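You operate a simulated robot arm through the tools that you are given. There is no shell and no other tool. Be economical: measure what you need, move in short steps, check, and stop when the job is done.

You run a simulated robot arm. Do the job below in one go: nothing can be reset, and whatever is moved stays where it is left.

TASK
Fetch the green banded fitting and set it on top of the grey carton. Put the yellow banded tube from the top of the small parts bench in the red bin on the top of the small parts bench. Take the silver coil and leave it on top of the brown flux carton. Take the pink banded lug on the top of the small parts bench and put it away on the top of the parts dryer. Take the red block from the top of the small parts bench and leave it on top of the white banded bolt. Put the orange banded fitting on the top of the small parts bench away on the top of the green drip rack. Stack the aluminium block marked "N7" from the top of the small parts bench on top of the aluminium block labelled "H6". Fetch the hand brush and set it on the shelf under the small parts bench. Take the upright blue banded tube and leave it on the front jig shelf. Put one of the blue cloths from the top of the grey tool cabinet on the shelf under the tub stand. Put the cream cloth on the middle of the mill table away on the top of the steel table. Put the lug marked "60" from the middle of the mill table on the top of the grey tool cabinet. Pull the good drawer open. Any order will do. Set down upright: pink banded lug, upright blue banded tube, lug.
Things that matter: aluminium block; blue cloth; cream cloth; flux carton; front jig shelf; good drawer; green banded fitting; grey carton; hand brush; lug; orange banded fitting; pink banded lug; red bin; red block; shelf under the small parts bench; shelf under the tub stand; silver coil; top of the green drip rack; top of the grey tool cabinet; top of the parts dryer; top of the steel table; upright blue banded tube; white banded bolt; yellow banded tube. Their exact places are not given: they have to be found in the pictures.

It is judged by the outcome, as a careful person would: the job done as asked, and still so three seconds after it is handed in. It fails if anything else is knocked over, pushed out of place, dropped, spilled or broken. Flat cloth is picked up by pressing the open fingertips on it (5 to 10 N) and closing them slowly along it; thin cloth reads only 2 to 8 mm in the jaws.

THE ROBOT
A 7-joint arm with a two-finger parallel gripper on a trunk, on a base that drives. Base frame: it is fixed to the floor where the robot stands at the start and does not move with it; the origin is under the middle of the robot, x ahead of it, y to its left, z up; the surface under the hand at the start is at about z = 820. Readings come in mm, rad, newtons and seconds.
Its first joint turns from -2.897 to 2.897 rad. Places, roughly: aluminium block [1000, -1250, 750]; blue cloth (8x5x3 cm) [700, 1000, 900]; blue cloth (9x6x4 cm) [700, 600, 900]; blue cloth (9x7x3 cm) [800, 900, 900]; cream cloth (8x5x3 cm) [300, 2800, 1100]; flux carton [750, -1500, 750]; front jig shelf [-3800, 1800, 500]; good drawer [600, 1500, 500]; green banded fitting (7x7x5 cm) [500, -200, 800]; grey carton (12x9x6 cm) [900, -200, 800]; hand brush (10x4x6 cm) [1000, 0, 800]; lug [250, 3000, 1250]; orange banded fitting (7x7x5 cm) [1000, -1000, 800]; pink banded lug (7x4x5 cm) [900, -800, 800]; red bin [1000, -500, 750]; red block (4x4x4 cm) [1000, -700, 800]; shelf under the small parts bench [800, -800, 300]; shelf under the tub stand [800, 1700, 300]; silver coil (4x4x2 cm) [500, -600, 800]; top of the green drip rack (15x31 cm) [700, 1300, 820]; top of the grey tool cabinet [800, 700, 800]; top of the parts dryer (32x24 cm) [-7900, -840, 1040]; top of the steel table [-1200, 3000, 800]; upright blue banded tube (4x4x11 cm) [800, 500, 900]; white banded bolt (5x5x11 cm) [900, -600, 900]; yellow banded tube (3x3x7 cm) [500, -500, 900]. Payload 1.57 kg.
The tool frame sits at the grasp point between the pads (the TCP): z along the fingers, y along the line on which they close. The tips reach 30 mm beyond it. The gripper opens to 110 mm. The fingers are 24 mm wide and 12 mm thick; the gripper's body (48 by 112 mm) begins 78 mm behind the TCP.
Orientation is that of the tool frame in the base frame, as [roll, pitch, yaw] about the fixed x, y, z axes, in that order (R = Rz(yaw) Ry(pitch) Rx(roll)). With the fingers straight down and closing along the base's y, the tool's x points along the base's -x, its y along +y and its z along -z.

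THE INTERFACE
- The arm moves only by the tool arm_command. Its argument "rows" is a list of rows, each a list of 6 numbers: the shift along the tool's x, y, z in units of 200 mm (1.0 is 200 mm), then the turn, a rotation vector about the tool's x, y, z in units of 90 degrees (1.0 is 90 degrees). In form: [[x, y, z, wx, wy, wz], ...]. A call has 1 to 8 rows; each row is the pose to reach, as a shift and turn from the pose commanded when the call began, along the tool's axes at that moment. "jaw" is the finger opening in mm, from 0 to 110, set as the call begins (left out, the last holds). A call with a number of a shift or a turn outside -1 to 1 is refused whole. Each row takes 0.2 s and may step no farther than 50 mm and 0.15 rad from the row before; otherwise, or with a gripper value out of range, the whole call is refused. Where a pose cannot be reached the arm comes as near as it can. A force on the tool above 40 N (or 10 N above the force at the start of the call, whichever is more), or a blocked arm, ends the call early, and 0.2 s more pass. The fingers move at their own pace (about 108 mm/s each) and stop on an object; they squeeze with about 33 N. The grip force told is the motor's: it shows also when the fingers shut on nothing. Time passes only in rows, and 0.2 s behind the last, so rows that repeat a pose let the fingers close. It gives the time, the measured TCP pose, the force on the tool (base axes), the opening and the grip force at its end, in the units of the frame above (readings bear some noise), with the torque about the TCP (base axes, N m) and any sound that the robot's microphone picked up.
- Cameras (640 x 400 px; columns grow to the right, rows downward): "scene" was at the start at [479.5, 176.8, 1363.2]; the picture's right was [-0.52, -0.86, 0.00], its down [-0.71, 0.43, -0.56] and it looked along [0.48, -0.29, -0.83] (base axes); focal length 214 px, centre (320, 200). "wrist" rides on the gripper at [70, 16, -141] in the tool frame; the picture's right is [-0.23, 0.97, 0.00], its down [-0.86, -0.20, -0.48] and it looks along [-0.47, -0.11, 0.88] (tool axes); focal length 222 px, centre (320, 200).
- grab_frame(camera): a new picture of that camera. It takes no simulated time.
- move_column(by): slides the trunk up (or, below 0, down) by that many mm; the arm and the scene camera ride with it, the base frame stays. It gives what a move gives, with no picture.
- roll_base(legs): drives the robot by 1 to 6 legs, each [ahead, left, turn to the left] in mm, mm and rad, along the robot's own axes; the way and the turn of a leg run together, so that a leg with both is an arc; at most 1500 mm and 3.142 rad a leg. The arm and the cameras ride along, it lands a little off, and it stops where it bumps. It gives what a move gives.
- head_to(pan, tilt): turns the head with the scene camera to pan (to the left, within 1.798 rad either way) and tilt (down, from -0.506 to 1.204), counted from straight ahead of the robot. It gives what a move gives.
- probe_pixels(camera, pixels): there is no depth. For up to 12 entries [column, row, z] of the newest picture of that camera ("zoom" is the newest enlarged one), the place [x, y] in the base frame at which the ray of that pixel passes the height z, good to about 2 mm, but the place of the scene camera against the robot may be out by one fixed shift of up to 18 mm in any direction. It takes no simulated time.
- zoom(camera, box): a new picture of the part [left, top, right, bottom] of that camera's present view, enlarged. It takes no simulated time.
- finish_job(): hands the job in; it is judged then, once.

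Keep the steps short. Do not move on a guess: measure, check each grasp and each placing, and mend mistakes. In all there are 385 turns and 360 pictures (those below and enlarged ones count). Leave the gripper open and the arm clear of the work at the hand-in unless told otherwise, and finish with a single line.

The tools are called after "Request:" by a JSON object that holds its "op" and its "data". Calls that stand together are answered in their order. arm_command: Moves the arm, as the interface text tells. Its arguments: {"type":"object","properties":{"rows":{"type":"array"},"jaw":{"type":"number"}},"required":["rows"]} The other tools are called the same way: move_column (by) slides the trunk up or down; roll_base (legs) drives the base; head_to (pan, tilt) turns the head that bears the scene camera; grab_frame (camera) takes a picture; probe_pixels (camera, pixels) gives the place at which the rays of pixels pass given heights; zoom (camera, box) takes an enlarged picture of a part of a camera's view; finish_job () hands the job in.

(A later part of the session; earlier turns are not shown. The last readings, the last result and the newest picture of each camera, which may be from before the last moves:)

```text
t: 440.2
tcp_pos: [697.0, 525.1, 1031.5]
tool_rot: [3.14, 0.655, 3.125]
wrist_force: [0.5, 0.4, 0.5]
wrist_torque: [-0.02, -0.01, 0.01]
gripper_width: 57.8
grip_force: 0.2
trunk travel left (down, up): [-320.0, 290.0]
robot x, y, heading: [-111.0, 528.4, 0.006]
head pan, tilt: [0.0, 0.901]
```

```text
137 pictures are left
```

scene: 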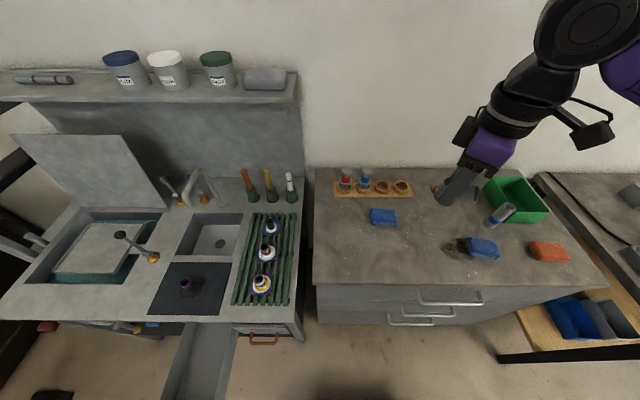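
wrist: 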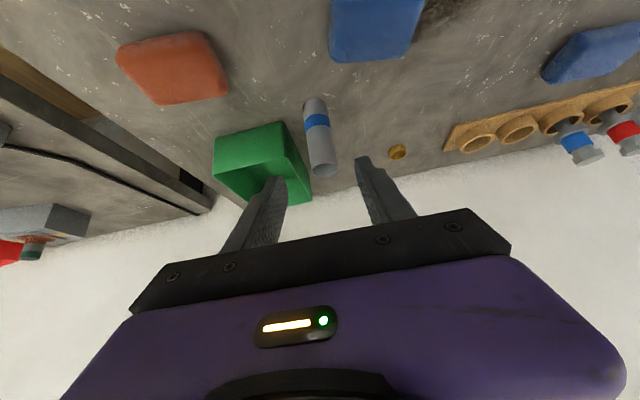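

Request:
{"op": "arm_command", "data": {"rows": [[-0.01, 0, 0.2, 0, 0, 0], [-0.02, 0, 0.4, 0, 0, 0], [-0.03, 0, 0.6, 0, 0, 0], [-0.03, 0, 0.6, 0, 0, 0]]}}

Request:
{"op": "grab_frame", "data": {"camera": "wrist"}}

```text
t: 441.2
tcp_pos: [773.3, 525.6, 939.0]
tool_rot: [3.139, 0.656, 3.124]
wrist_force: [-0.4, 0.0, -0.1]
wrist_torque: [0.03, 0.03, 0.03]
gripper_width: 57.8
grip_force: 0.1
trunk travel left (down, up): [-320.0, 290.0]
robot x, y, heading: [-113.6, 522.4, 0.001]
head pan, tilt: [0.0, 0.901]
```

```text
136 pictures are left
```

wrist: 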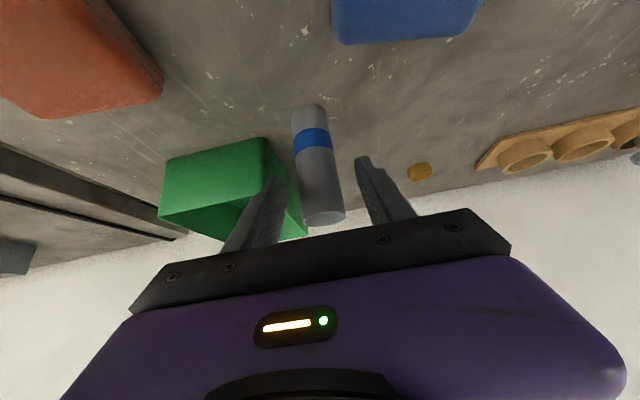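

Request:
{"op": "arm_command", "data": {"rows": [[-0.003, 0, 0.07, 0, 0, 0], [-0.006, 0, 0.12, 0, 0, 0], [-0.006, 0, 0.12, 0, 0, 0]]}}

Request:
{"op": "arm_command", "data": {"rows": [[0, 0, 0, 0, 0, 0], [0, 0, 0, 0, 0, 0], [0, 0, 0, 0, 0, 0]], "jaw": 15}}

Request:
{"op": "grab_frame", "data": {"camera": "wrist"}}

```text
t: 442.0
tcp_pos: [789.8, 523.0, 923.1]
tool_rot: [3.14, 0.656, 3.125]
wrist_force: [0.4, -0.6, 0.1]
wrist_torque: [-0.03, 0.02, 0.0]
gripper_width: 58.0
grip_force: 0.0
trunk travel left (down, up): [-320.0, 290.0]
robot x, y, heading: [-113.2, 528.3, 0.002]
head pan, tilt: [0.0, 0.901]
```

```text
t: 442.8
tcp_pos: [790.7, 523.7, 922.2]
tool_rot: [3.142, 0.658, 3.124]
wrist_force: [0.2, 1.3, 0.4]
wrist_torque: [0.04, 0.0, 0.0]
gripper_width: 35.3
grip_force: 33.1
trunk travel left (down, up): [-320.0, 290.0]
robot x, y, heading: [-110.3, 527.8, 0.004]
head pan, tilt: [0.0, 0.901]
```

```text
135 pictures are left
```

wrist: 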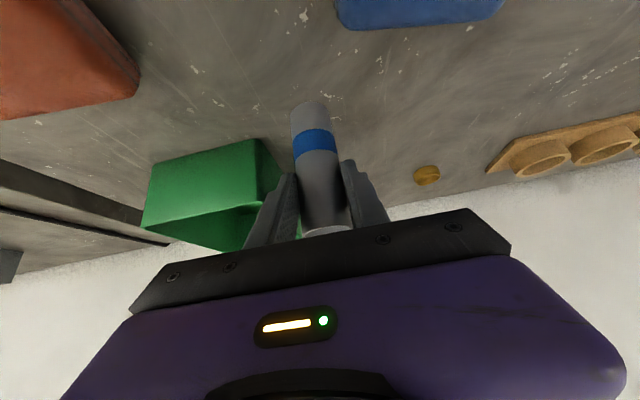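

Request:
{"op": "move_column", "data": {"by": 200}}

Request:
{"op": "roll_base", "data": {"legs": [[0, 450, 0], [-800, 0, 0], [0, 0, 1.57]]}}

Request:
{"op": "head_to", "data": {"pan": 1.4, "tilt": 0.4}}

Request:
{"op": "grab_frame", "data": {"camera": "scene"}}

Request:
{"op": "head_to", "data": {"pan": 0.7, "tilt": 0.4}}

Request:
{"op": "grab_frame", "data": {"camera": "scene"}}

```text
t: 445.0
tcp_pos: [789.5, 524.1, 1124.2]
tool_rot: [3.14, 0.656, 3.125]
wrist_force: [-0.1, -0.4, -1.7]
wrist_torque: [0.02, 0.01, 0.01]
gripper_width: 34.7
grip_force: 32.8
trunk travel left (down, up): [-520.0, 90.0]
robot x, y, heading: [-115.6, 527.0, 0.001]
head pan, tilt: [0.0, 0.901]
```

```text
t: 455.3
tcp_pos: [-906.1, 1863.9, 1122.4]
tool_rot: [3.139, 0.656, -1.56]
wrist_force: [0.2, 0.3, -1.5]
wrist_torque: [0.0, 0.01, 0.03]
gripper_width: 32.3
grip_force: 32.5
trunk travel left (down, up): [-520.0, 90.0]
robot x, y, heading: [-884.7, 960.5, 1.603]
head pan, tilt: [0.0, 0.901]
```

```text
t: 456.8
tcp_pos: [-906.2, 1864.4, 1121.9]
tool_rot: [3.14, 0.657, -1.562]
wrist_force: [0.8, 0.1, -1.0]
wrist_torque: [0.02, 0.01, 0.0]
gripper_width: 32.1
grip_force: 33.1
trunk travel left (down, up): [-520.0, 90.0]
robot x, y, heading: [-882.5, 961.9, 1.601]
head pan, tilt: [1.4, 0.4]
```

```text
134 pictures are left
```

scene: 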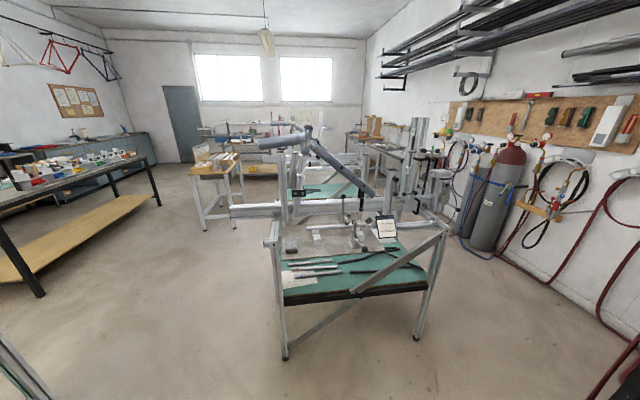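

```text
t: 457.9
tcp_pos: [-908.1, 1865.7, 1123.8]
tool_rot: [3.142, 0.658, -1.562]
wrist_force: [0.8, -0.3, -1.9]
wrist_torque: [-0.1, -0.01, 0.0]
gripper_width: 32.2
grip_force: 33.2
trunk travel left (down, up): [-520.0, 90.0]
robot x, y, heading: [-891.8, 965.4, 1.598]
head pan, tilt: [0.7, 0.4]
```

```text
133 pictures are left
```

scene: 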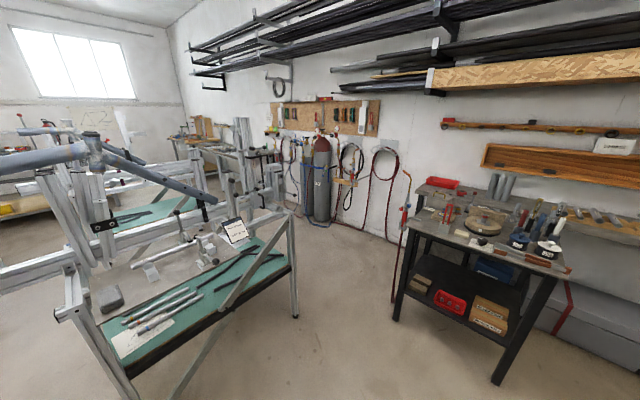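

Request:
{"op": "probe_pixels", "data": {"camera": "scene", "pixels": [[200, 310, 500], [270, 255, 500], [115, 340, 500], [160, 210, 500], [295, 317, 0], [235, 235, 800]]}}

Request:
{"op": "zoom", "data": {"camera": "scene", "box": [0, 100, 320, 320]}}

```text
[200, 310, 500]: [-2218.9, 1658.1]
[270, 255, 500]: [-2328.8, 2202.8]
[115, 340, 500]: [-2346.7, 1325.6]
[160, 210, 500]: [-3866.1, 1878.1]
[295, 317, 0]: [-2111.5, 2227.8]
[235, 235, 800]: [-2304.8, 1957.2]
```

```text
1.82 times, centred on (160, 210) of scene
```

zoom: 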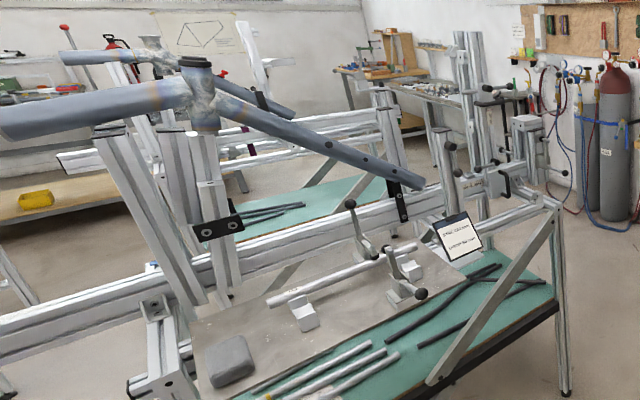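

Request:
{"op": "roll_base", "data": {"legs": [[0, 0, 1.54], [0, 220, 0], [1400, 0, 0]]}}

Request:
{"op": "head_to", "data": {"pan": -0.6, "tilt": 0.4}}

Request:
{"op": "grab_frame", "data": {"camera": "scene"}}

```text
t: 470.1
tcp_pos: [-3220.4, 787.9, 1122.1]
tool_rot: [3.14, 0.656, -0.053]
wrist_force: [-0.4, 0.6, -0.5]
wrist_torque: [0.01, 0.02, -0.02]
gripper_width: 32.1
grip_force: 32.6
trunk travel left (down, up): [-520.0, 90.0]
robot x, y, heading: [-2317.3, 751.2, 3.107]
head pan, tilt: [0.7, 0.4]
```

```text
t: 471.6
tcp_pos: [-3220.8, 788.3, 1122.8]
tool_rot: [3.138, 0.657, -0.052]
wrist_force: [0.2, 0.0, -0.4]
wrist_torque: [0.02, -0.03, 0.0]
gripper_width: 32.0
grip_force: 33.4
trunk travel left (down, up): [-520.0, 90.0]
robot x, y, heading: [-2317.9, 754.2, 3.106]
head pan, tilt: [-0.6, 0.4]
```

```text
131 pictures are left
```

scene: 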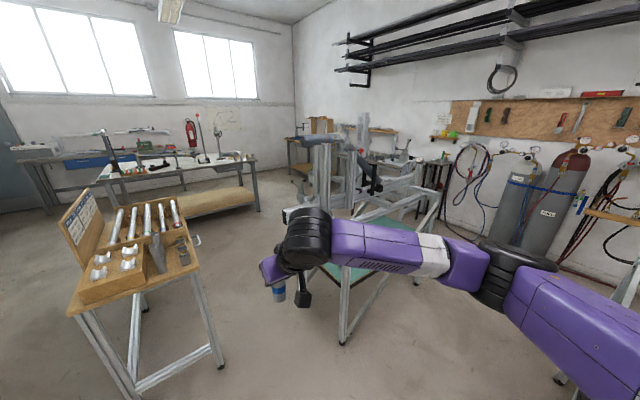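

Request:
{"op": "probe_pixels", "data": {"camera": "scene", "pixels": [[218, 365, 0], [130, 395, 0], [345, 342, 0], [420, 285, 0], [385, 290, 500], [360, 262, 500], [425, 225, 500], [330, 278, 500]]}}

Request:
{"op": "zoom", "data": {"camera": "scene", "box": [280, 110, 480, 350]}}

```text
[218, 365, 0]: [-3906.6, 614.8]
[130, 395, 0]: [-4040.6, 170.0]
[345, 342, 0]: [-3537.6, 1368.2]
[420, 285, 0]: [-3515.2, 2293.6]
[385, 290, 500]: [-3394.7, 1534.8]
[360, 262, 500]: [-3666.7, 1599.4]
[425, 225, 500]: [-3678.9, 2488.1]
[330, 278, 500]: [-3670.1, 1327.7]
```

```text
1.67 times, centred on (380, 230) of scene
```

zoom: 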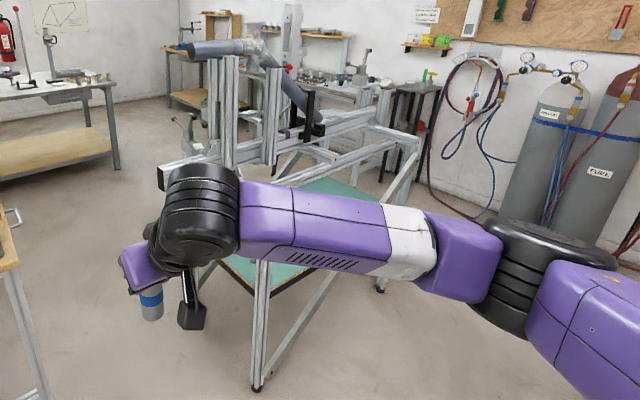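

Request:
{"op": "roll_base", "data": {"legs": [[350, 0, 0], [0, 0, -0.8]]}}

Request:
{"op": "head_to", "data": {"pan": 0.0, "tilt": 0.5}}

Request:
{"op": "grab_frame", "data": {"camera": "scene"}}

Request:
{"op": "grab_frame", "data": {"camera": "wrist"}}

```text
t: 476.0
tcp_pos: [-3258.1, 1451.0, 1122.1]
tool_rot: [3.14, 0.656, -0.877]
wrist_force: [0.1, -0.8, -1.2]
wrist_torque: [-0.03, 0.0, 0.0]
gripper_width: 32.3
grip_force: 32.8
trunk travel left (down, up): [-520.0, 90.0]
robot x, y, heading: [-2670.7, 767.1, 2.289]
head pan, tilt: [-0.6, 0.4]
```

```text
t: 477.0
tcp_pos: [-3257.5, 1451.4, 1122.1]
tool_rot: [3.139, 0.656, -0.876]
wrist_force: [0.0, -0.7, -0.9]
wrist_torque: [-0.01, 0.01, 0.01]
gripper_width: 32.1
grip_force: 32.9
trunk travel left (down, up): [-520.0, 90.0]
robot x, y, heading: [-2670.8, 767.2, 2.286]
head pan, tilt: [0.0, 0.499]
```

```text
129 pictures are left
```

scene: 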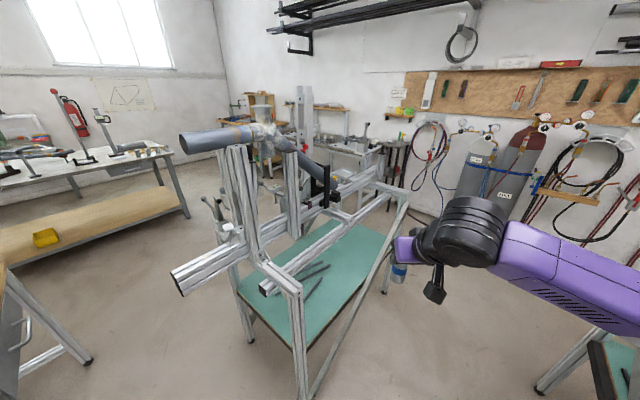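

```text
128 pictures are left
```

wrist: 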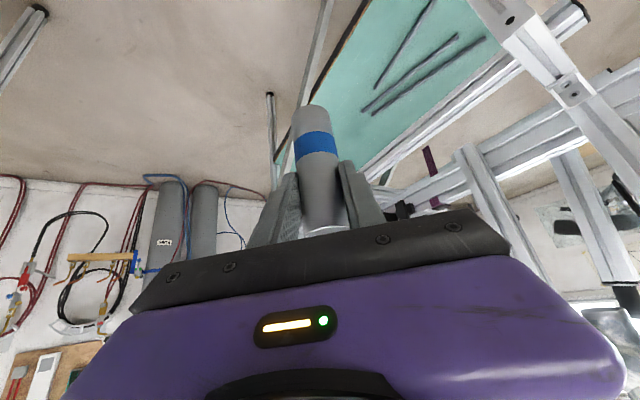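

Request:
{"op": "probe_pixels", "data": {"camera": "scene", "pixels": [[335, 300, 500], [355, 270, 500], [303, 345, 500], [390, 248, 500], [240, 290, 500], [292, 288, 850], [405, 205, 850], [265, 288, 850], [380, 200, 850], [310, 390, 0]]}}

Request:
{"op": "zoom", "data": {"camera": "scene", "box": [220, 170, 430, 400]}}

```text
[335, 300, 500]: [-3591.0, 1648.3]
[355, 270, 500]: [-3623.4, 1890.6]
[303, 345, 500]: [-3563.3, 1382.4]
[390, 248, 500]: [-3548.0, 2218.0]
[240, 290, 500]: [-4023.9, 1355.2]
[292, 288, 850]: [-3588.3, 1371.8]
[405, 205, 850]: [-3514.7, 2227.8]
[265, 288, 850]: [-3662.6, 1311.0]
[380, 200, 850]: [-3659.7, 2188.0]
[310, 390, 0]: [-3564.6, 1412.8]
```

```text
1.74 times, centred on (325, 285) of scene
```

zoom: 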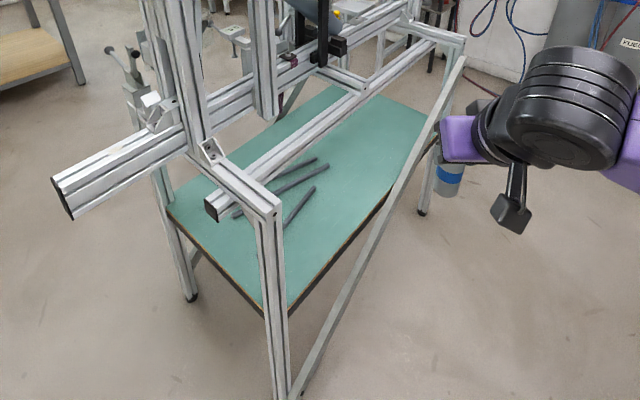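

Request:
{"op": "roll_base", "data": {"legs": [[240, 138, 0]]}}

Request:
{"op": "grab_frame", "data": {"camera": "wrist"}}

Request:
{"op": "grab_frame", "data": {"camera": "scene"}}

```text
t: 478.9
tcp_pos: [-3515.8, 1541.9, 1122.0]
tool_rot: [3.141, 0.656, -0.877]
wrist_force: [-0.1, 0.2, -0.5]
wrist_torque: [-0.04, 0.04, 0.02]
gripper_width: 31.9
grip_force: 32.3
trunk travel left (down, up): [-520.0, 90.0]
robot x, y, heading: [-2930.8, 855.7, 2.282]
head pan, tilt: [0.0, 0.499]
```

```text
126 pictures are left
```

wrist: 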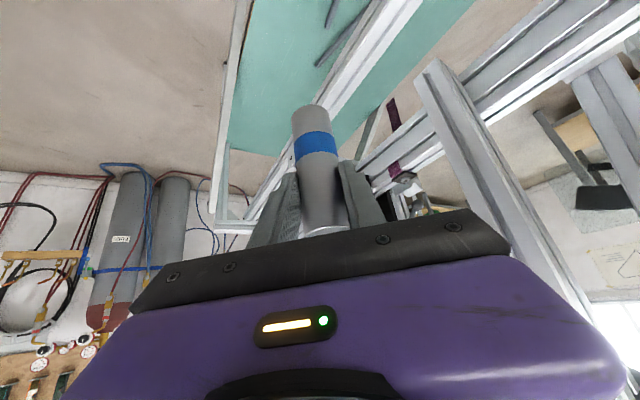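

```text
125 pictures are left
```

scene: 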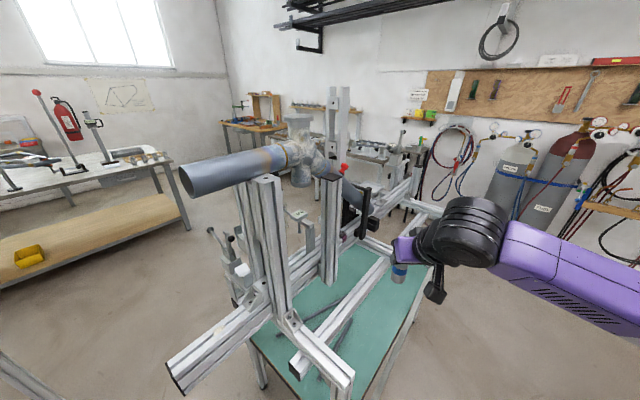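

Request:
{"op": "probe_pixels", "data": {"camera": "wrist", "pixels": [[236, 120, 500], [240, 60, 500], [300, 60, 500], [330, 65, 850], [365, 20, 850], [225, 120, 700], [240, 50, 600]]}}

```text
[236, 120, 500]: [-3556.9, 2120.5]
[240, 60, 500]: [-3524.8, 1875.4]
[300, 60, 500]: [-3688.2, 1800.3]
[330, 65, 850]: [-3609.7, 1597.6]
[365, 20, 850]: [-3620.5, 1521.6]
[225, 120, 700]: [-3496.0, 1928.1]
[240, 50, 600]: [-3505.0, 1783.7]
```

Request:
{"op": "roll_base", "data": {"legs": [[77, -37, 0]]}}

Request:
{"op": "move_column", "data": {"by": -200}}

Request:
{"op": "grab_frame", "data": {"camera": "wrist"}}

Request:
{"op": "grab_frame", "data": {"camera": "scene"}}

```text
t: 480.0
tcp_pos: [-3539.8, 1626.1, 1122.2]
tool_rot: [3.139, 0.657, -0.877]
wrist_force: [-0.7, -0.2, -0.8]
wrist_torque: [0.01, 0.02, 0.01]
gripper_width: 32.4
grip_force: 33.4
trunk travel left (down, up): [-520.0, 90.0]
robot x, y, heading: [-2951.7, 942.2, 2.278]
head pan, tilt: [0.0, 0.499]
```

```text
t: 482.2
tcp_pos: [-3539.5, 1625.9, 922.8]
tool_rot: [3.14, 0.656, -0.879]
wrist_force: [-0.6, -0.3, -1.5]
wrist_torque: [0.0, 0.02, 0.0]
gripper_width: 32.1
grip_force: 33.3
trunk travel left (down, up): [-320.0, 290.0]
robot x, y, heading: [-2956.3, 939.6, 2.28]
head pan, tilt: [0.0, 0.499]
```

```text
124 pictures are left
```

wrist: 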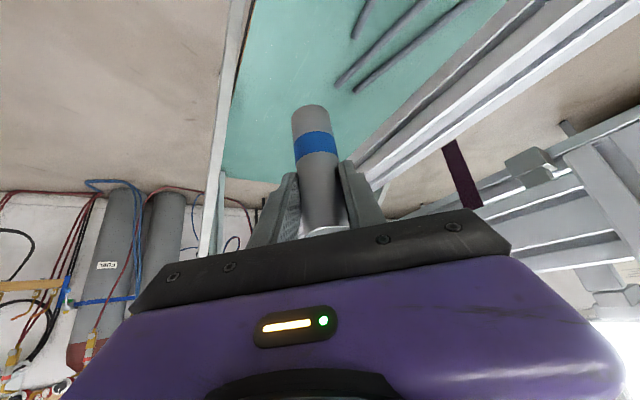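

```text
123 pictures are left
```

scene: 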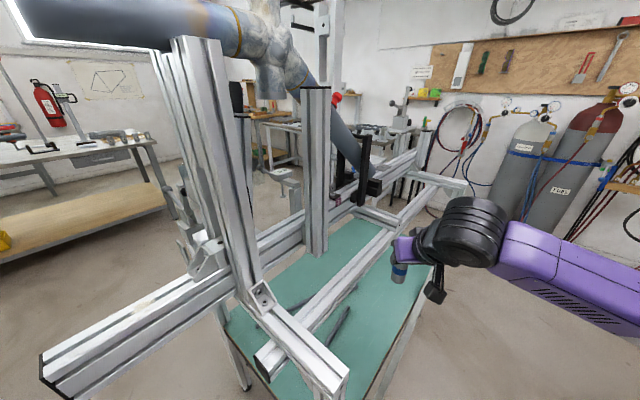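

Request:
{"op": "move_column", "data": {"by": -200}}

Request:
{"op": "move_column", "data": {"by": -115}}

Request:
{"op": "grab_frame", "data": {"camera": "wrist"}}

Request:
{"op": "grab_frame", "data": {"camera": "scene"}}

```text
t: 484.4
tcp_pos: [-3539.3, 1626.8, 722.5]
tool_rot: [-3.14, 0.657, -0.879]
wrist_force: [-0.4, -0.7, -0.9]
wrist_torque: [-0.02, 0.03, -0.06]
gripper_width: 32.0
grip_force: 32.9
trunk travel left (down, up): [-120.0, 490.0]
robot x, y, heading: [-2951.3, 942.1, 2.281]
head pan, tilt: [0.0, 0.499]
```

```text
t: 485.8
tcp_pos: [-3541.7, 1627.9, 611.3]
tool_rot: [3.14, 0.664, -0.877]
wrist_force: [-0.9, -0.1, 28.5]
wrist_torque: [0.6, 0.2, 0.04]
gripper_width: 32.4
grip_force: 33.0
trunk travel left (down, up): [-5.0, 605.0]
robot x, y, heading: [-2954.1, 939.7, 2.278]
head pan, tilt: [0.0, 0.499]
```

```text
122 pictures are left
```

wrist: 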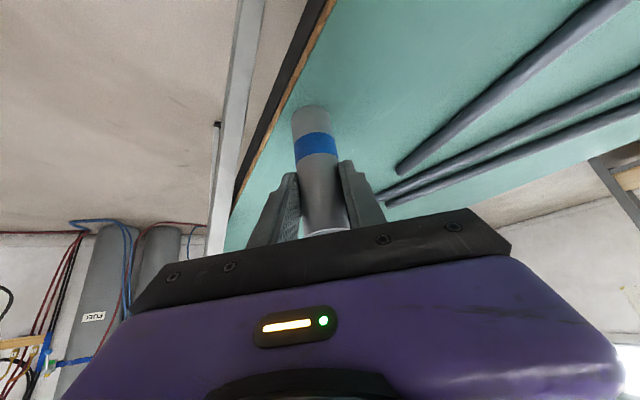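

```text
121 pictures are left
```

scene: 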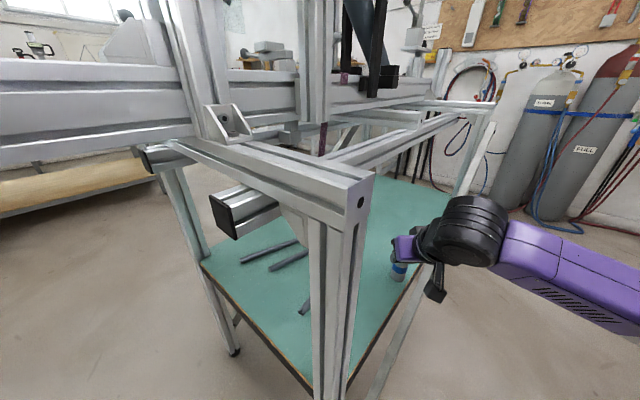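

Request:
{"op": "arm_command", "data": {"rows": [[-0.04, 0, -0.052, 0, 0, 0], [-0.116, 0.115, 0.007, 0, 0, 0], [-0.116, 0.115, 0.007, 0, 0, 0]]}}

Request:
{"op": "grab_frame", "data": {"camera": "wrist"}}

```text
t: 486.6
tcp_pos: [-3568.1, 1627.3, 619.6]
tool_rot: [3.141, 0.655, -0.877]
wrist_force: [0.1, 0.9, -0.7]
wrist_torque: [-0.03, -0.03, -0.04]
gripper_width: 32.3
grip_force: 32.9
trunk travel left (down, up): [-5.0, 605.0]
robot x, y, heading: [-2954.1, 942.4, 2.28]
head pan, tilt: [0.0, 0.499]
```

```text
120 pictures are left
```

wrist: 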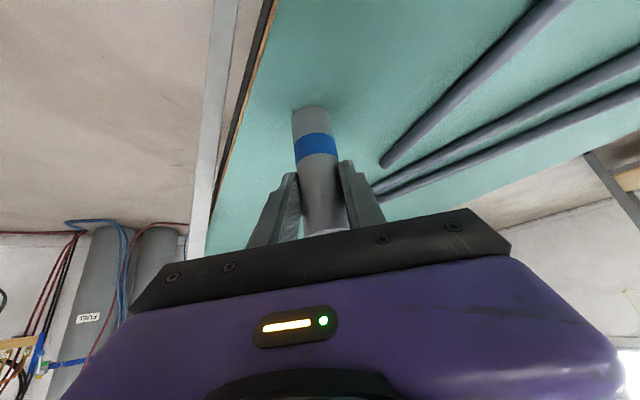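

Well inside the shelf edge, clear of the dark tubes. Lower gently.

Request:
{"op": "arm_command", "data": {"rows": [[0.009, 0, 0.012, 0, 0, 0], [0.018, 0, 0.024, 0, 0, 0], [0.027, 0, 0.036, 0, 0, 0], [0.034, 0, 0.045, 0, 0, 0]]}}

```text
t: 487.6
tcp_pos: [-3569.2, 1627.0, 611.9]
tool_rot: [3.14, 0.66, -0.878]
wrist_force: [3.9, -2.2, 8.8]
wrist_torque: [0.11, -0.1, -0.07]
gripper_width: 32.1
grip_force: 33.1
trunk travel left (down, up): [-5.0, 605.0]
robot x, y, heading: [-2954.5, 937.9, 2.278]
head pan, tilt: [0.0, 0.499]
```

Request:
{"op": "arm_command", "data": {"rows": [[0, 0, 0, 0, 0, 0], [0, 0, 0, 0, 0, 0], [0, 0, 0, 0, 0, 0]], "jaw": 60}}

Request:
{"op": "arm_command", "data": {"rows": [[0, 0, -0.15, 0, 0, 0], [0, 0, -0.35, 0, 0, 0], [0, 0, -0.55, 0, 0, 0], [0, 0, -0.7, 0, 0, 0]]}}

Request:
{"op": "grab_frame", "data": {"camera": "wrist"}}

```text
t: 488.4
tcp_pos: [-3569.7, 1626.7, 610.4]
tool_rot: [3.139, 0.656, -0.879]
wrist_force: [-0.1, 0.8, -0.5]
wrist_torque: [0.02, -0.03, 0.01]
gripper_width: 60.0
grip_force: 0.1
trunk travel left (down, up): [-5.0, 605.0]
robot x, y, heading: [-2955.0, 938.3, 2.279]
head pan, tilt: [0.0, 0.499]
```

```text
t: 489.4
tcp_pos: [-3512.8, 1561.0, 721.2]
tool_rot: [3.14, 0.656, -0.879]
wrist_force: [-0.3, -0.1, 0.3]
wrist_torque: [0.03, -0.03, 0.0]
gripper_width: 59.7
grip_force: 0.1
trunk travel left (down, up): [-5.0, 605.0]
robot x, y, heading: [-2955.6, 941.2, 2.282]
head pan, tilt: [0.0, 0.499]
```

```text
119 pictures are left
```

wrist: 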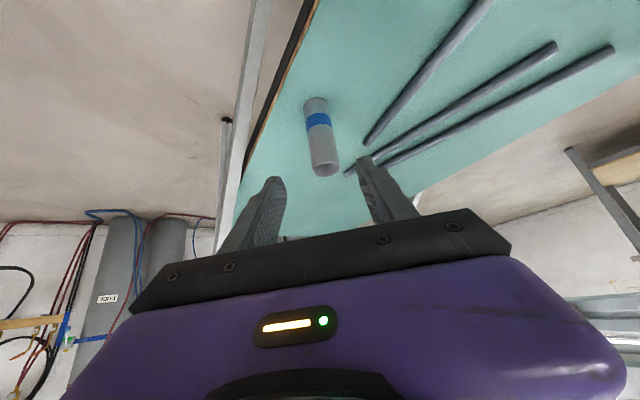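

Request:
{"op": "roll_base", "data": {"legs": [[-300, 0, 0]]}}

Request:
{"op": "move_column", "data": {"by": 400}}

Request:
{"op": "move_column", "data": {"by": 180}}

Request:
{"op": "roll_base", "data": {"legs": [[0, 0, -2.28], [1400, 0, 0], [1200, 0, 0]]}}

```text
t: 491.5
tcp_pos: [-3308.2, 1336.2, 720.8]
tool_rot: [3.138, 0.655, -0.89]
wrist_force: [-0.7, -0.6, 0.7]
wrist_torque: [-0.02, 0.04, 0.01]
gripper_width: 60.1
grip_force: 0.1
trunk travel left (down, up): [-5.0, 605.0]
robot x, y, heading: [-2755.2, 706.2, 2.268]
head pan, tilt: [0.0, 0.499]
```

```text
t: 495.3
tcp_pos: [-3307.7, 1336.5, 1121.1]
tool_rot: [3.14, 0.657, -0.889]
wrist_force: [0.2, 0.0, -0.5]
wrist_torque: [0.02, 0.02, 0.01]
gripper_width: 59.9
grip_force: 0.0
trunk travel left (down, up): [-405.0, 205.0]
robot x, y, heading: [-2757.3, 706.2, 2.268]
head pan, tilt: [0.0, 0.499]
```

```text
t: 497.3
tcp_pos: [-3306.9, 1336.4, 1300.0]
tool_rot: [3.139, 0.655, -0.891]
wrist_force: [-0.4, -0.4, 0.0]
wrist_torque: [0.01, 0.03, 0.0]
gripper_width: 60.0
grip_force: 0.1
trunk travel left (down, up): [-585.0, 25.0]
robot x, y, heading: [-2755.2, 707.2, 2.264]
head pan, tilt: [0.0, 0.499]
```

```text
t: 500.2
tcp_pos: [-2692.1, 1538.0, 1301.3]
tool_rot: [3.14, 0.656, -1.681]
wrist_force: [0.6, 0.4, -0.2]
wrist_torque: [-0.03, 0.01, 0.02]
gripper_width: 60.2
grip_force: 0.0
trunk travel left (down, up): [-585.0, 25.0]
robot x, y, heading: [-2762.6, 707.0, 1.436]
head pan, tilt: [0.0, 0.499]
stopped in leg 1: the robot was blocked; the commanded pose is now the measured one
```

Request:
{"op": "head_to", "data": {"pan": -0.4, "tilt": 0.3}}

Request:
{"op": "grab_frame", "data": {"camera": "scene"}}

Request:
{"op": "grab_frame", "data": {"camera": "wrist"}}

```text
t: 501.1
tcp_pos: [-2692.8, 1537.0, 1300.6]
tool_rot: [3.14, 0.656, -1.683]
wrist_force: [0.4, 0.3, -0.7]
wrist_torque: [0.0, 0.01, 0.0]
gripper_width: 59.9
grip_force: 0.0
trunk travel left (down, up): [-585.0, 25.0]
robot x, y, heading: [-2758.4, 709.9, 1.432]
head pan, tilt: [-0.4, 0.3]
```

```text
118 pictures are left
```

scene: 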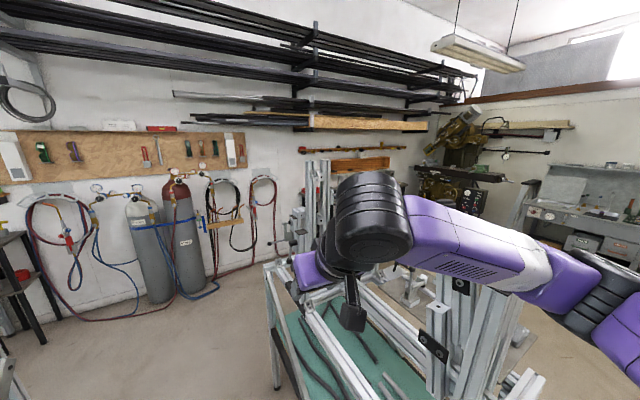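

```text
117 pictures are left
```

wrist: 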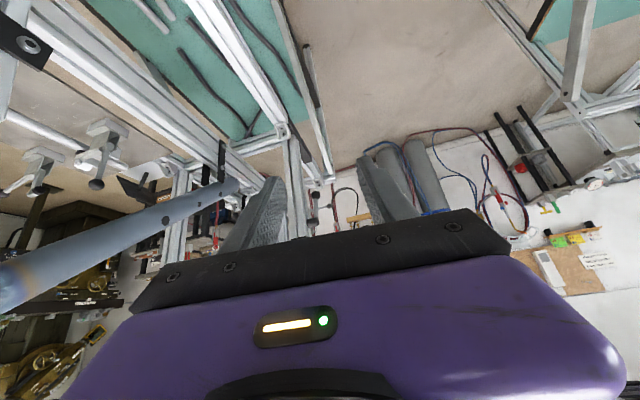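

Request:
{"op": "roll_base", "data": {"legs": [[0, 0, 0.35]]}}

Request:
{"op": "head_to", "data": {"pan": 1.79, "tilt": 0.4}}

Request:
{"op": "grab_frame", "data": {"camera": "scene"}}

Request:
{"op": "head_to", "data": {"pan": -1.6, "tilt": 0.4}}

Request:
{"op": "grab_frame", "data": {"camera": "scene"}}

```text
t: 502.6
tcp_pos: [-2975.9, 1514.4, 1299.1]
tool_rot: [3.132, 0.653, -1.337]
wrist_force: [0.6, 1.0, -1.2]
wrist_torque: [0.01, 0.0, 0.0]
gripper_width: 60.2
grip_force: 0.0
trunk travel left (down, up): [-585.0, 25.0]
robot x, y, heading: [-2761.3, 705.8, 1.787]
head pan, tilt: [-0.4, 0.3]
```

```text
t: 504.6
tcp_pos: [-2975.4, 1513.9, 1299.8]
tool_rot: [3.132, 0.654, -1.339]
wrist_force: [0.5, 0.8, -0.1]
wrist_torque: [0.0, -0.04, -0.04]
gripper_width: 60.5
grip_force: 0.1
trunk travel left (down, up): [-585.0, 25.0]
robot x, y, heading: [-2760.4, 709.4, 1.784]
head pan, tilt: [1.791, 0.4]
```

```text
116 pictures are left
```

scene: 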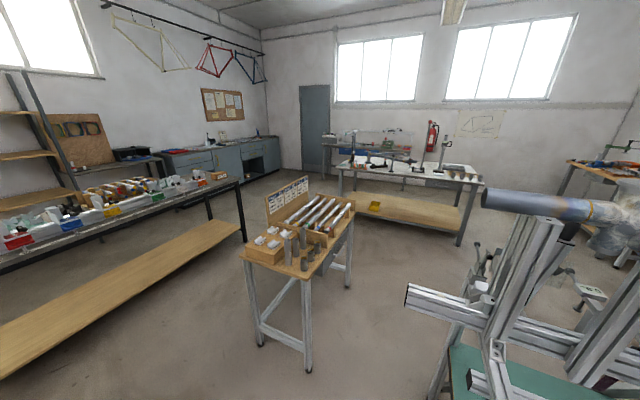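

```text
t: 507.5
tcp_pos: [-2976.0, 1514.6, 1299.6]
tool_rot: [3.133, 0.653, -1.338]
wrist_force: [-0.1, -0.4, 0.1]
wrist_torque: [-0.01, 0.0, -0.01]
gripper_width: 59.7
grip_force: 0.1
trunk travel left (down, up): [-585.0, 25.0]
robot x, y, heading: [-2757.1, 705.9, 1.79]
head pan, tilt: [-1.6, 0.4]
```

```text
115 pictures are left
```

scene: 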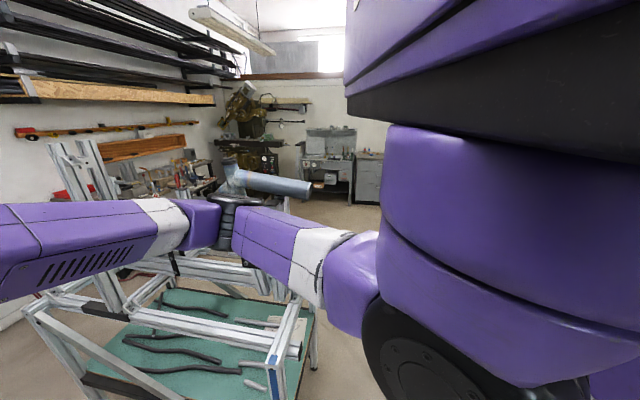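

Request:
{"op": "roll_base", "data": {"legs": [[-480, 0, 0], [0, 0, -1.79]]}}

Request:
{"op": "head_to", "data": {"pan": 0.0, "tilt": 0.4}}

Request:
{"op": "grab_frame", "data": {"camera": "scene"}}

```text
t: 514.7
tcp_pos: [-1824.7, 270.1, 1298.7]
tool_rot: [3.132, 0.653, -3.109]
wrist_force: [-0.5, 0.0, -0.5]
wrist_torque: [-0.02, 0.01, 0.02]
gripper_width: 59.9
grip_force: 0.1
trunk travel left (down, up): [-585.0, 25.0]
robot x, y, heading: [-2656.5, 222.1, 0.018]
head pan, tilt: [-1.6, 0.4]
```

```text
t: 516.3
tcp_pos: [-1823.9, 271.3, 1299.5]
tool_rot: [3.131, 0.652, -3.11]
wrist_force: [-0.4, -0.7, -1.0]
wrist_torque: [0.01, -0.03, -0.01]
gripper_width: 60.1
grip_force: 0.2
trunk travel left (down, up): [-585.0, 25.0]
robot x, y, heading: [-2659.0, 218.1, 0.013]
head pan, tilt: [0.0, 0.4]
```

```text
114 pictures are left
```

scene: 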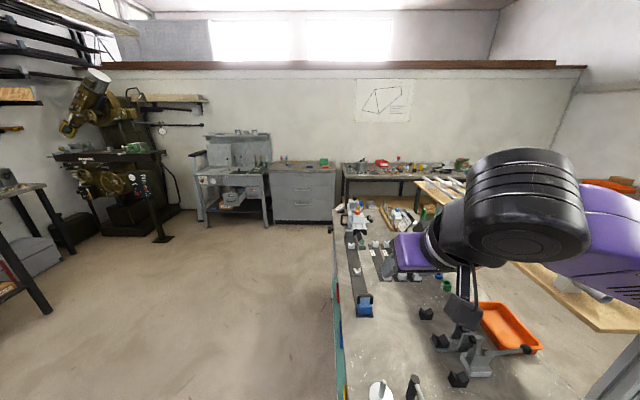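

Request:
{"op": "roll_base", "data": {"legs": [[0, 520, -0.015], [1300, 0, 0], [1200, 0, 0]]}}

Request:
{"op": "arm_command", "data": {"rows": [[0, 0, 0, 0, 0.09, 0], [0, 0, 0, 0, 0.18, 0], [0, 0, 0, 0, 0.27, 0], [0, 0, 0, 0, 0.36, 0], [0, 0, 0, 0, 0.41, 0]]}}

```text
t: 531.5
tcp_pos: [749.8, 890.8, 1298.7]
tool_rot: [3.133, 0.653, -3.087]
wrist_force: [0.4, 0.0, -0.4]
wrist_torque: [0.01, 0.02, -0.02]
gripper_width: 60.2
grip_force: 0.0
trunk travel left (down, up): [-585.0, 25.0]
robot x, y, heading: [-82.9, 820.6, 0.043]
head pan, tilt: [0.0, 0.4]
```

```text
t: 532.7
tcp_pos: [748.6, 891.2, 1286.7]
tool_rot: [3.131, 0.01, -3.08]
wrist_force: [0.4, -0.3, 0.1]
wrist_torque: [-0.03, -0.01, 0.02]
gripper_width: 59.9
grip_force: 0.0
out of reach, approached as far as the arm can: row 5
trunk travel left (down, up): [-585.0, 25.0]
robot x, y, heading: [-82.6, 830.2, 0.033]
head pan, tilt: [0.0, 0.4]
```

Request:
{"op": "roll_base", "data": {"legs": [[-30, 0, -0.035], [0, -900, 0], [0, -800, 0]]}}

Request:
{"op": "grab_frame", "data": {"camera": "wrist"}}

```text
t: 541.7
tcp_pos: [731.0, -809.7, 1286.5]
tool_rot: [3.131, 0.012, -3.098]
wrist_force: [0.4, -0.1, -0.4]
wrist_torque: [-0.01, 0.01, 0.03]
gripper_width: 59.9
grip_force: 0.1
trunk travel left (down, up): [-585.0, 25.0]
robot x, y, heading: [-102.6, -868.6, 0.021]
head pan, tilt: [0.0, 0.4]
```

```text
113 pictures are left
```

wrist: 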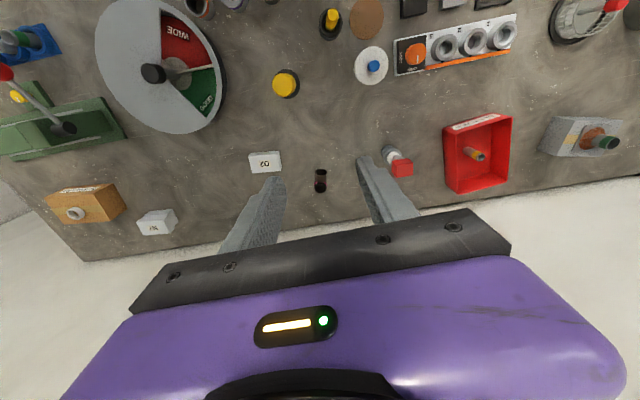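

Request:
{"op": "roll_base", "data": {"legs": [[105, 0, -0.02]]}}

Request:
{"op": "move_column", "data": {"by": -220}}

Request:
{"op": "grab_frame", "data": {"camera": "wrist"}}

Request:
{"op": "zoom", "data": {"camera": "wrist", "box": [256, 150, 384, 230]}}

```text
t: 542.9
tcp_pos: [834.3, -826.6, 1287.8]
tool_rot: [3.132, 0.012, -3.12]
wrist_force: [-0.1, -0.4, 0.4]
wrist_torque: [-0.01, -0.04, -0.02]
gripper_width: 60.2
grip_force: 0.0
trunk travel left (down, up): [-585.0, 25.0]
robot x, y, heading: [2.1, -864.1, 0.004]
head pan, tilt: [0.0, 0.4]
```

```text
t: 545.2
tcp_pos: [834.3, -826.7, 1067.1]
tool_rot: [3.131, 0.012, -3.121]
wrist_force: [0.2, -0.9, 0.3]
wrist_torque: [0.01, 0.02, 0.0]
gripper_width: 60.2
grip_force: 0.0
trunk travel left (down, up): [-365.0, 245.0]
robot x, y, heading: [2.9, -861.1, -0.006]
head pan, tilt: [0.0, 0.4]
```

```text
112 pictures are left
```

wrist: 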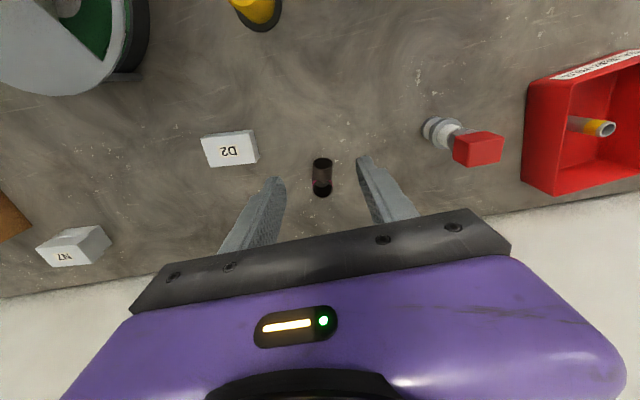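

```text
5.00 times, centred on (320, 190) of wrist
```

zoom: 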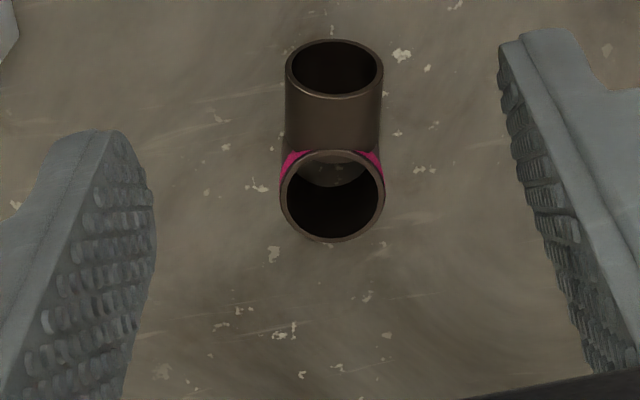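

Request:
{"op": "probe_pixels", "data": {"camera": "zoom", "pixels": [[332, 195, 870], [332, 195, 865], [280, 195, 868], [386, 195, 868], [334, 68, 865], [330, 165, 822]]}}

```text
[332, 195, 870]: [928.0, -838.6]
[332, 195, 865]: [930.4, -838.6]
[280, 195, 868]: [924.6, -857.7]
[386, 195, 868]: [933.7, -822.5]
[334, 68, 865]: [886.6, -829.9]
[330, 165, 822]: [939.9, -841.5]
```

Request:
{"op": "arm_command", "data": {"rows": [[-0.2, -0.03, 0, 0, 0, 0.065], [-0.4, -0.06, 0, 0, 0, 0.13], [-0.484, -0.075, 0.15, 0, 0, 0.13], [-0.484, -0.075, 0.35, 0, 0, 0.13], [-0.484, -0.075, 0.55, 0, 0, 0.13], [-0.484, -0.075, 0.7, 0, 0, 0.13], [-0.484, -0.075, 0.7, 0, 0, 0.13]], "jaw": 66}}

Request:
{"op": "grab_frame", "data": {"camera": "wrist"}}

Request:
{"op": "zoom", "data": {"camera": "wrist", "box": [224, 90, 416, 210]}}

```text
t: 546.8
tcp_pos: [934.3, -839.8, 925.2]
tool_rot: [3.13, 0.008, 2.959]
wrist_force: [0.0, -0.7, -0.2]
wrist_torque: [-0.01, 0.0, -0.02]
gripper_width: 66.1
grip_force: 0.0
trunk travel left (down, up): [-365.0, 245.0]
robot x, y, heading: [4.0, -861.4, 0.0]
head pan, tilt: [0.0, 0.4]
```

```text
110 pictures are left
```

wrist: 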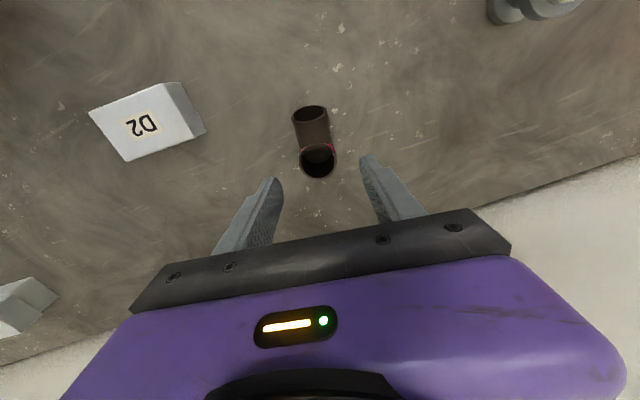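

```text
3.33 times, centred on (320, 150) of wrist
```

zoom: 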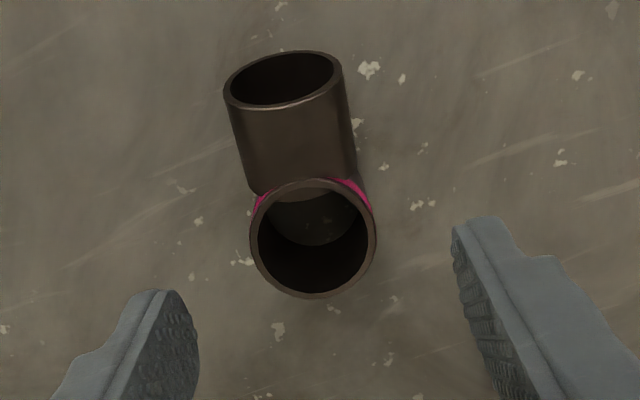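

Request:
{"op": "probe_pixels", "data": {"camera": "zoom", "pixels": [[313, 238, 868], [285, 80, 862], [250, 238, 868], [376, 238, 868]]}}

```text
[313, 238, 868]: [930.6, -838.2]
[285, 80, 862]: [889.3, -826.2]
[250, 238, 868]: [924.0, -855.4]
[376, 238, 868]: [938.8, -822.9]
```

Request:
{"op": "arm_command", "data": {"rows": [[0.016, 0.007, 0.15, 0, 0, 0], [0.016, 0.007, 0.3, 0, 0, 0], [0.016, 0.007, 0.345, 0, 0, 0], [0.016, 0.007, 0.345, 0, 0, 0]]}}

Request:
{"op": "arm_command", "data": {"rows": [[0, 0, 0, 0, 0, 0], [0, 0, 0, 0, 0, 0], [0, 0, 0, 0, 0, 0], [0, 0, 0, 0, 0, 0]], "jaw": 15}}

Request:
{"op": "arm_command", "data": {"rows": [[0, 0, -0.1, 0, 0, 0], [0, 0, -0.3, 0, 0, 0], [0, 0, -0.5, 0, 0, 0], [0, 0, -0.7, 0, 0, 0], [0, 0, -0.9, 0, 0, 0]]}}

Request:
{"op": "grab_frame", "data": {"camera": "wrist"}}

```text
t: 547.8
tcp_pos: [932.9, -835.4, 857.7]
tool_rot: [3.129, 0.009, 2.959]
wrist_force: [-0.4, 0.4, -0.2]
wrist_torque: [-0.02, -0.01, 0.01]
gripper_width: 66.1
grip_force: 0.1
trunk travel left (down, up): [-365.0, 245.0]
robot x, y, heading: [0.7, -861.3, 0.0]
head pan, tilt: [0.0, 0.4]
```

```text
t: 548.8
tcp_pos: [932.4, -835.7, 860.2]
tool_rot: [3.129, 0.011, 2.958]
wrist_force: [1.0, -0.1, 1.3]
wrist_torque: [-0.01, -0.04, 0.01]
gripper_width: 35.8
grip_force: 32.9
trunk travel left (down, up): [-365.0, 245.0]
robot x, y, heading: [0.8, -862.8, -0.002]
head pan, tilt: [0.0, 0.4]
```

```text
t: 550.0
tcp_pos: [928.2, -837.7, 1040.6]
tool_rot: [3.131, 0.007, 2.957]
wrist_force: [0.5, 0.1, -0.4]
wrist_torque: [-0.02, 0.05, 0.02]
gripper_width: 35.7
grip_force: 33.1
trunk travel left (down, up): [-365.0, 245.0]
robot x, y, heading: [0.3, -866.7, -0.0]
head pan, tilt: [0.0, 0.4]
```

```text
108 pictures are left
```

wrist: 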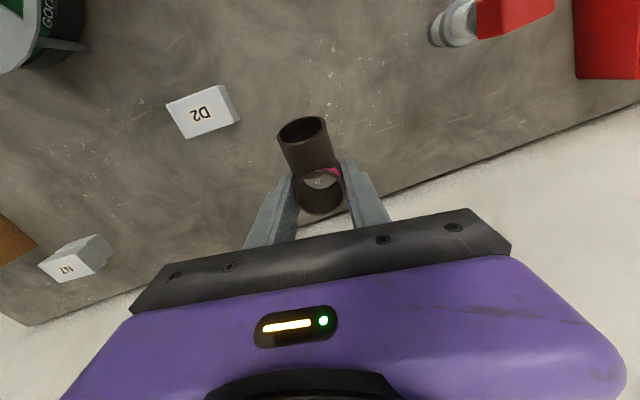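

Request:
{"op": "move_column", "data": {"by": 245}}

Request:
{"op": "roll_base", "data": {"legs": [[-120, 0, 0], [0, 800, 0], [0, 800, 0], [0, 0, 3.12]]}}

```text
t: 552.6
tcp_pos: [928.3, -836.4, 1285.4]
tool_rot: [3.129, 0.01, 2.958]
wrist_force: [-1.0, -0.2, -0.7]
wrist_torque: [-0.04, 0.0, 0.02]
gripper_width: 35.8
grip_force: 33.2
trunk travel left (down, up): [-610.0, 0.0]
robot x, y, heading: [-2.6, -860.8, -0.001]
head pan, tilt: [0.0, 0.4]
```

```text
t: 568.5
tcp_pos: [-1085.9, 655.9, 1285.4]
tool_rot: [3.129, 0.009, -0.182]
wrist_force: [0.0, -0.5, -0.6]
wrist_torque: [0.0, 0.01, 0.04]
gripper_width: 35.7
grip_force: 33.1
trunk travel left (down, up): [-610.0, 0.0]
robot x, y, heading: [-158.4, 682.3, 3.14]
head pan, tilt: [0.0, 0.4]
```

Request:
{"op": "roll_base", "data": {"legs": [[0, -60, 0], [1200, 0, 0], [1250, 0, 0]]}}

Request:
{"op": "head_to", "data": {"pan": 0.2, "tilt": 0.35}}

Request:
{"op": "grab_frame", "data": {"camera": "scene"}}

```text
t: 581.0
tcp_pos: [-3505.2, 787.7, 1285.3]
tool_rot: [3.128, 0.012, -0.195]
wrist_force: [0.1, 0.9, -0.9]
wrist_torque: [-0.02, 0.02, 0.0]
gripper_width: 35.8
grip_force: 33.0
trunk travel left (down, up): [-610.0, 0.0]
robot x, y, heading: [-2575.4, 806.2, 3.127]
head pan, tilt: [0.0, 0.4]
```

```text
t: 581.7
tcp_pos: [-3506.7, 788.8, 1285.6]
tool_rot: [3.13, 0.011, -0.192]
wrist_force: [0.5, 0.4, 0.0]
wrist_torque: [0.02, 0.02, -0.03]
gripper_width: 35.4
grip_force: 32.7
trunk travel left (down, up): [-610.0, 0.0]
robot x, y, heading: [-2578.1, 803.7, 3.129]
head pan, tilt: [0.201, 0.351]
```

```text
107 pictures are left
```

scene: 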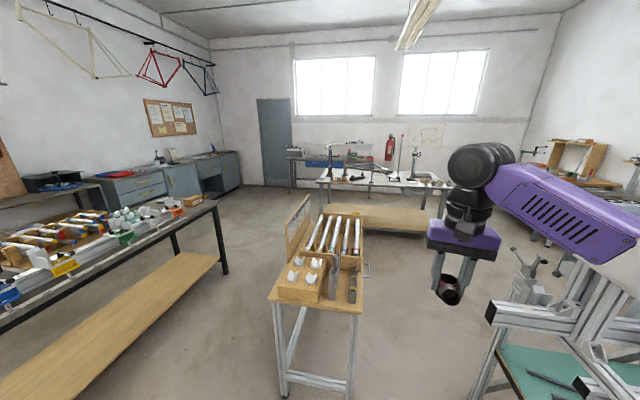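

Request:
{"op": "zoom", "data": {"camera": "scene", "box": [20, 100, 320, 280]}}

Request:
{"op": "probe_pixels", "data": {"camera": "scene", "pixels": [[225, 272, 0], [215, 205, 850], [283, 395, 0], [278, 300, 850], [300, 200, 0], [265, 190, 0], [165, 160, 1040], [240, 185, 0], [175, 258, 0], [335, 250, 0]]}}

```text
2.13 times, centred on (170, 190) of scene
```

zoom: 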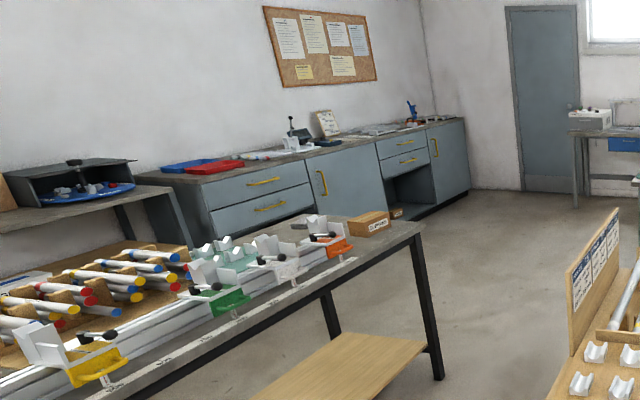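

```text
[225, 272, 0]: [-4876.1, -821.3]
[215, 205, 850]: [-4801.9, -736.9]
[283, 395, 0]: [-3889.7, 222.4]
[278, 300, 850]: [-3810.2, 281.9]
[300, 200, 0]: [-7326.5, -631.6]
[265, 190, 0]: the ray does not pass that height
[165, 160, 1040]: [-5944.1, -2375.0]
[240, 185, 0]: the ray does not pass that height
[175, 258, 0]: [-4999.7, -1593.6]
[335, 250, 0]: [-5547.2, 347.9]
```

Request:
{"op": "probe_pixels", "data": {"camera": "scene", "pixels": [[297, 149, 1040], [310, 150, 1040], [290, 158, 900], [330, 175, 850], [440, 190, 850], [420, 235, 0]]}}

Request:
{"op": "zoom", "data": {"camera": "scene", "box": [250, 120, 450, 240]}}

```text
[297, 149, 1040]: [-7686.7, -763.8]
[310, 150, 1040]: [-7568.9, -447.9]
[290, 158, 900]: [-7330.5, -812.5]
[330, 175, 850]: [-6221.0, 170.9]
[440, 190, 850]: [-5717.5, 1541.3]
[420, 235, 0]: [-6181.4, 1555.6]
```

```text
3.20 times, centred on (350, 180) of scene
```

zoom: 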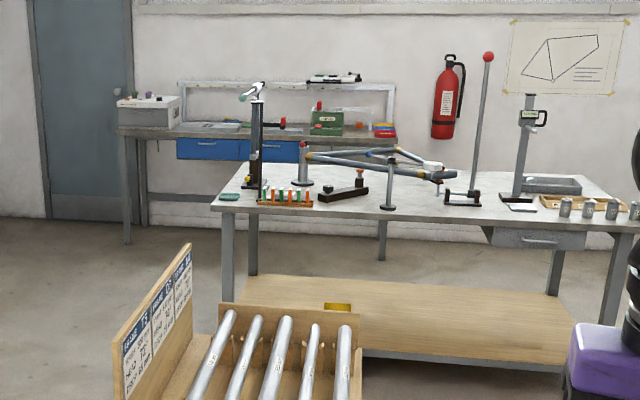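

Request:
{"op": "roll_base", "data": {"legs": [[225, 0, 0.012], [0, 1090, 0]]}}

Request:
{"op": "head_to", "data": {"pan": 0.0, "tilt": 0.4}}

Request:
{"op": "grab_frame", "data": {"camera": "scene"}}

```text
t: 588.6
tcp_pos: [-3748.8, -292.8, 1285.8]
tool_rot: [3.131, 0.008, -0.209]
wrist_force: [-0.6, -0.3, -1.8]
wrist_torque: [0.01, 0.01, 0.0]
gripper_width: 35.7
grip_force: 33.4
trunk travel left (down, up): [-610.0, 0.0]
robot x, y, heading: [-2821.0, -293.3, 3.111]
head pan, tilt: [0.201, 0.351]
```

```text
t: 589.4
tcp_pos: [-3749.4, -292.4, 1285.5]
tool_rot: [3.129, 0.008, -0.21]
wrist_force: [0.0, 0.7, -1.1]
wrist_torque: [-0.03, 0.06, 0.01]
gripper_width: 35.5
grip_force: 33.2
trunk travel left (down, up): [-610.0, 0.0]
robot x, y, heading: [-2820.9, -292.5, 3.115]
head pan, tilt: [0.0, 0.4]
```

```text
104 pictures are left
```

scene: 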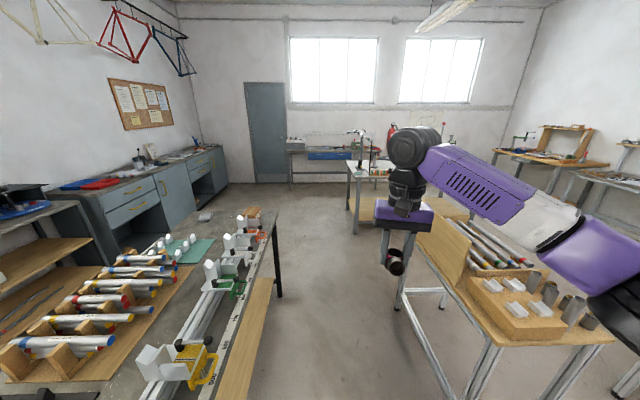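

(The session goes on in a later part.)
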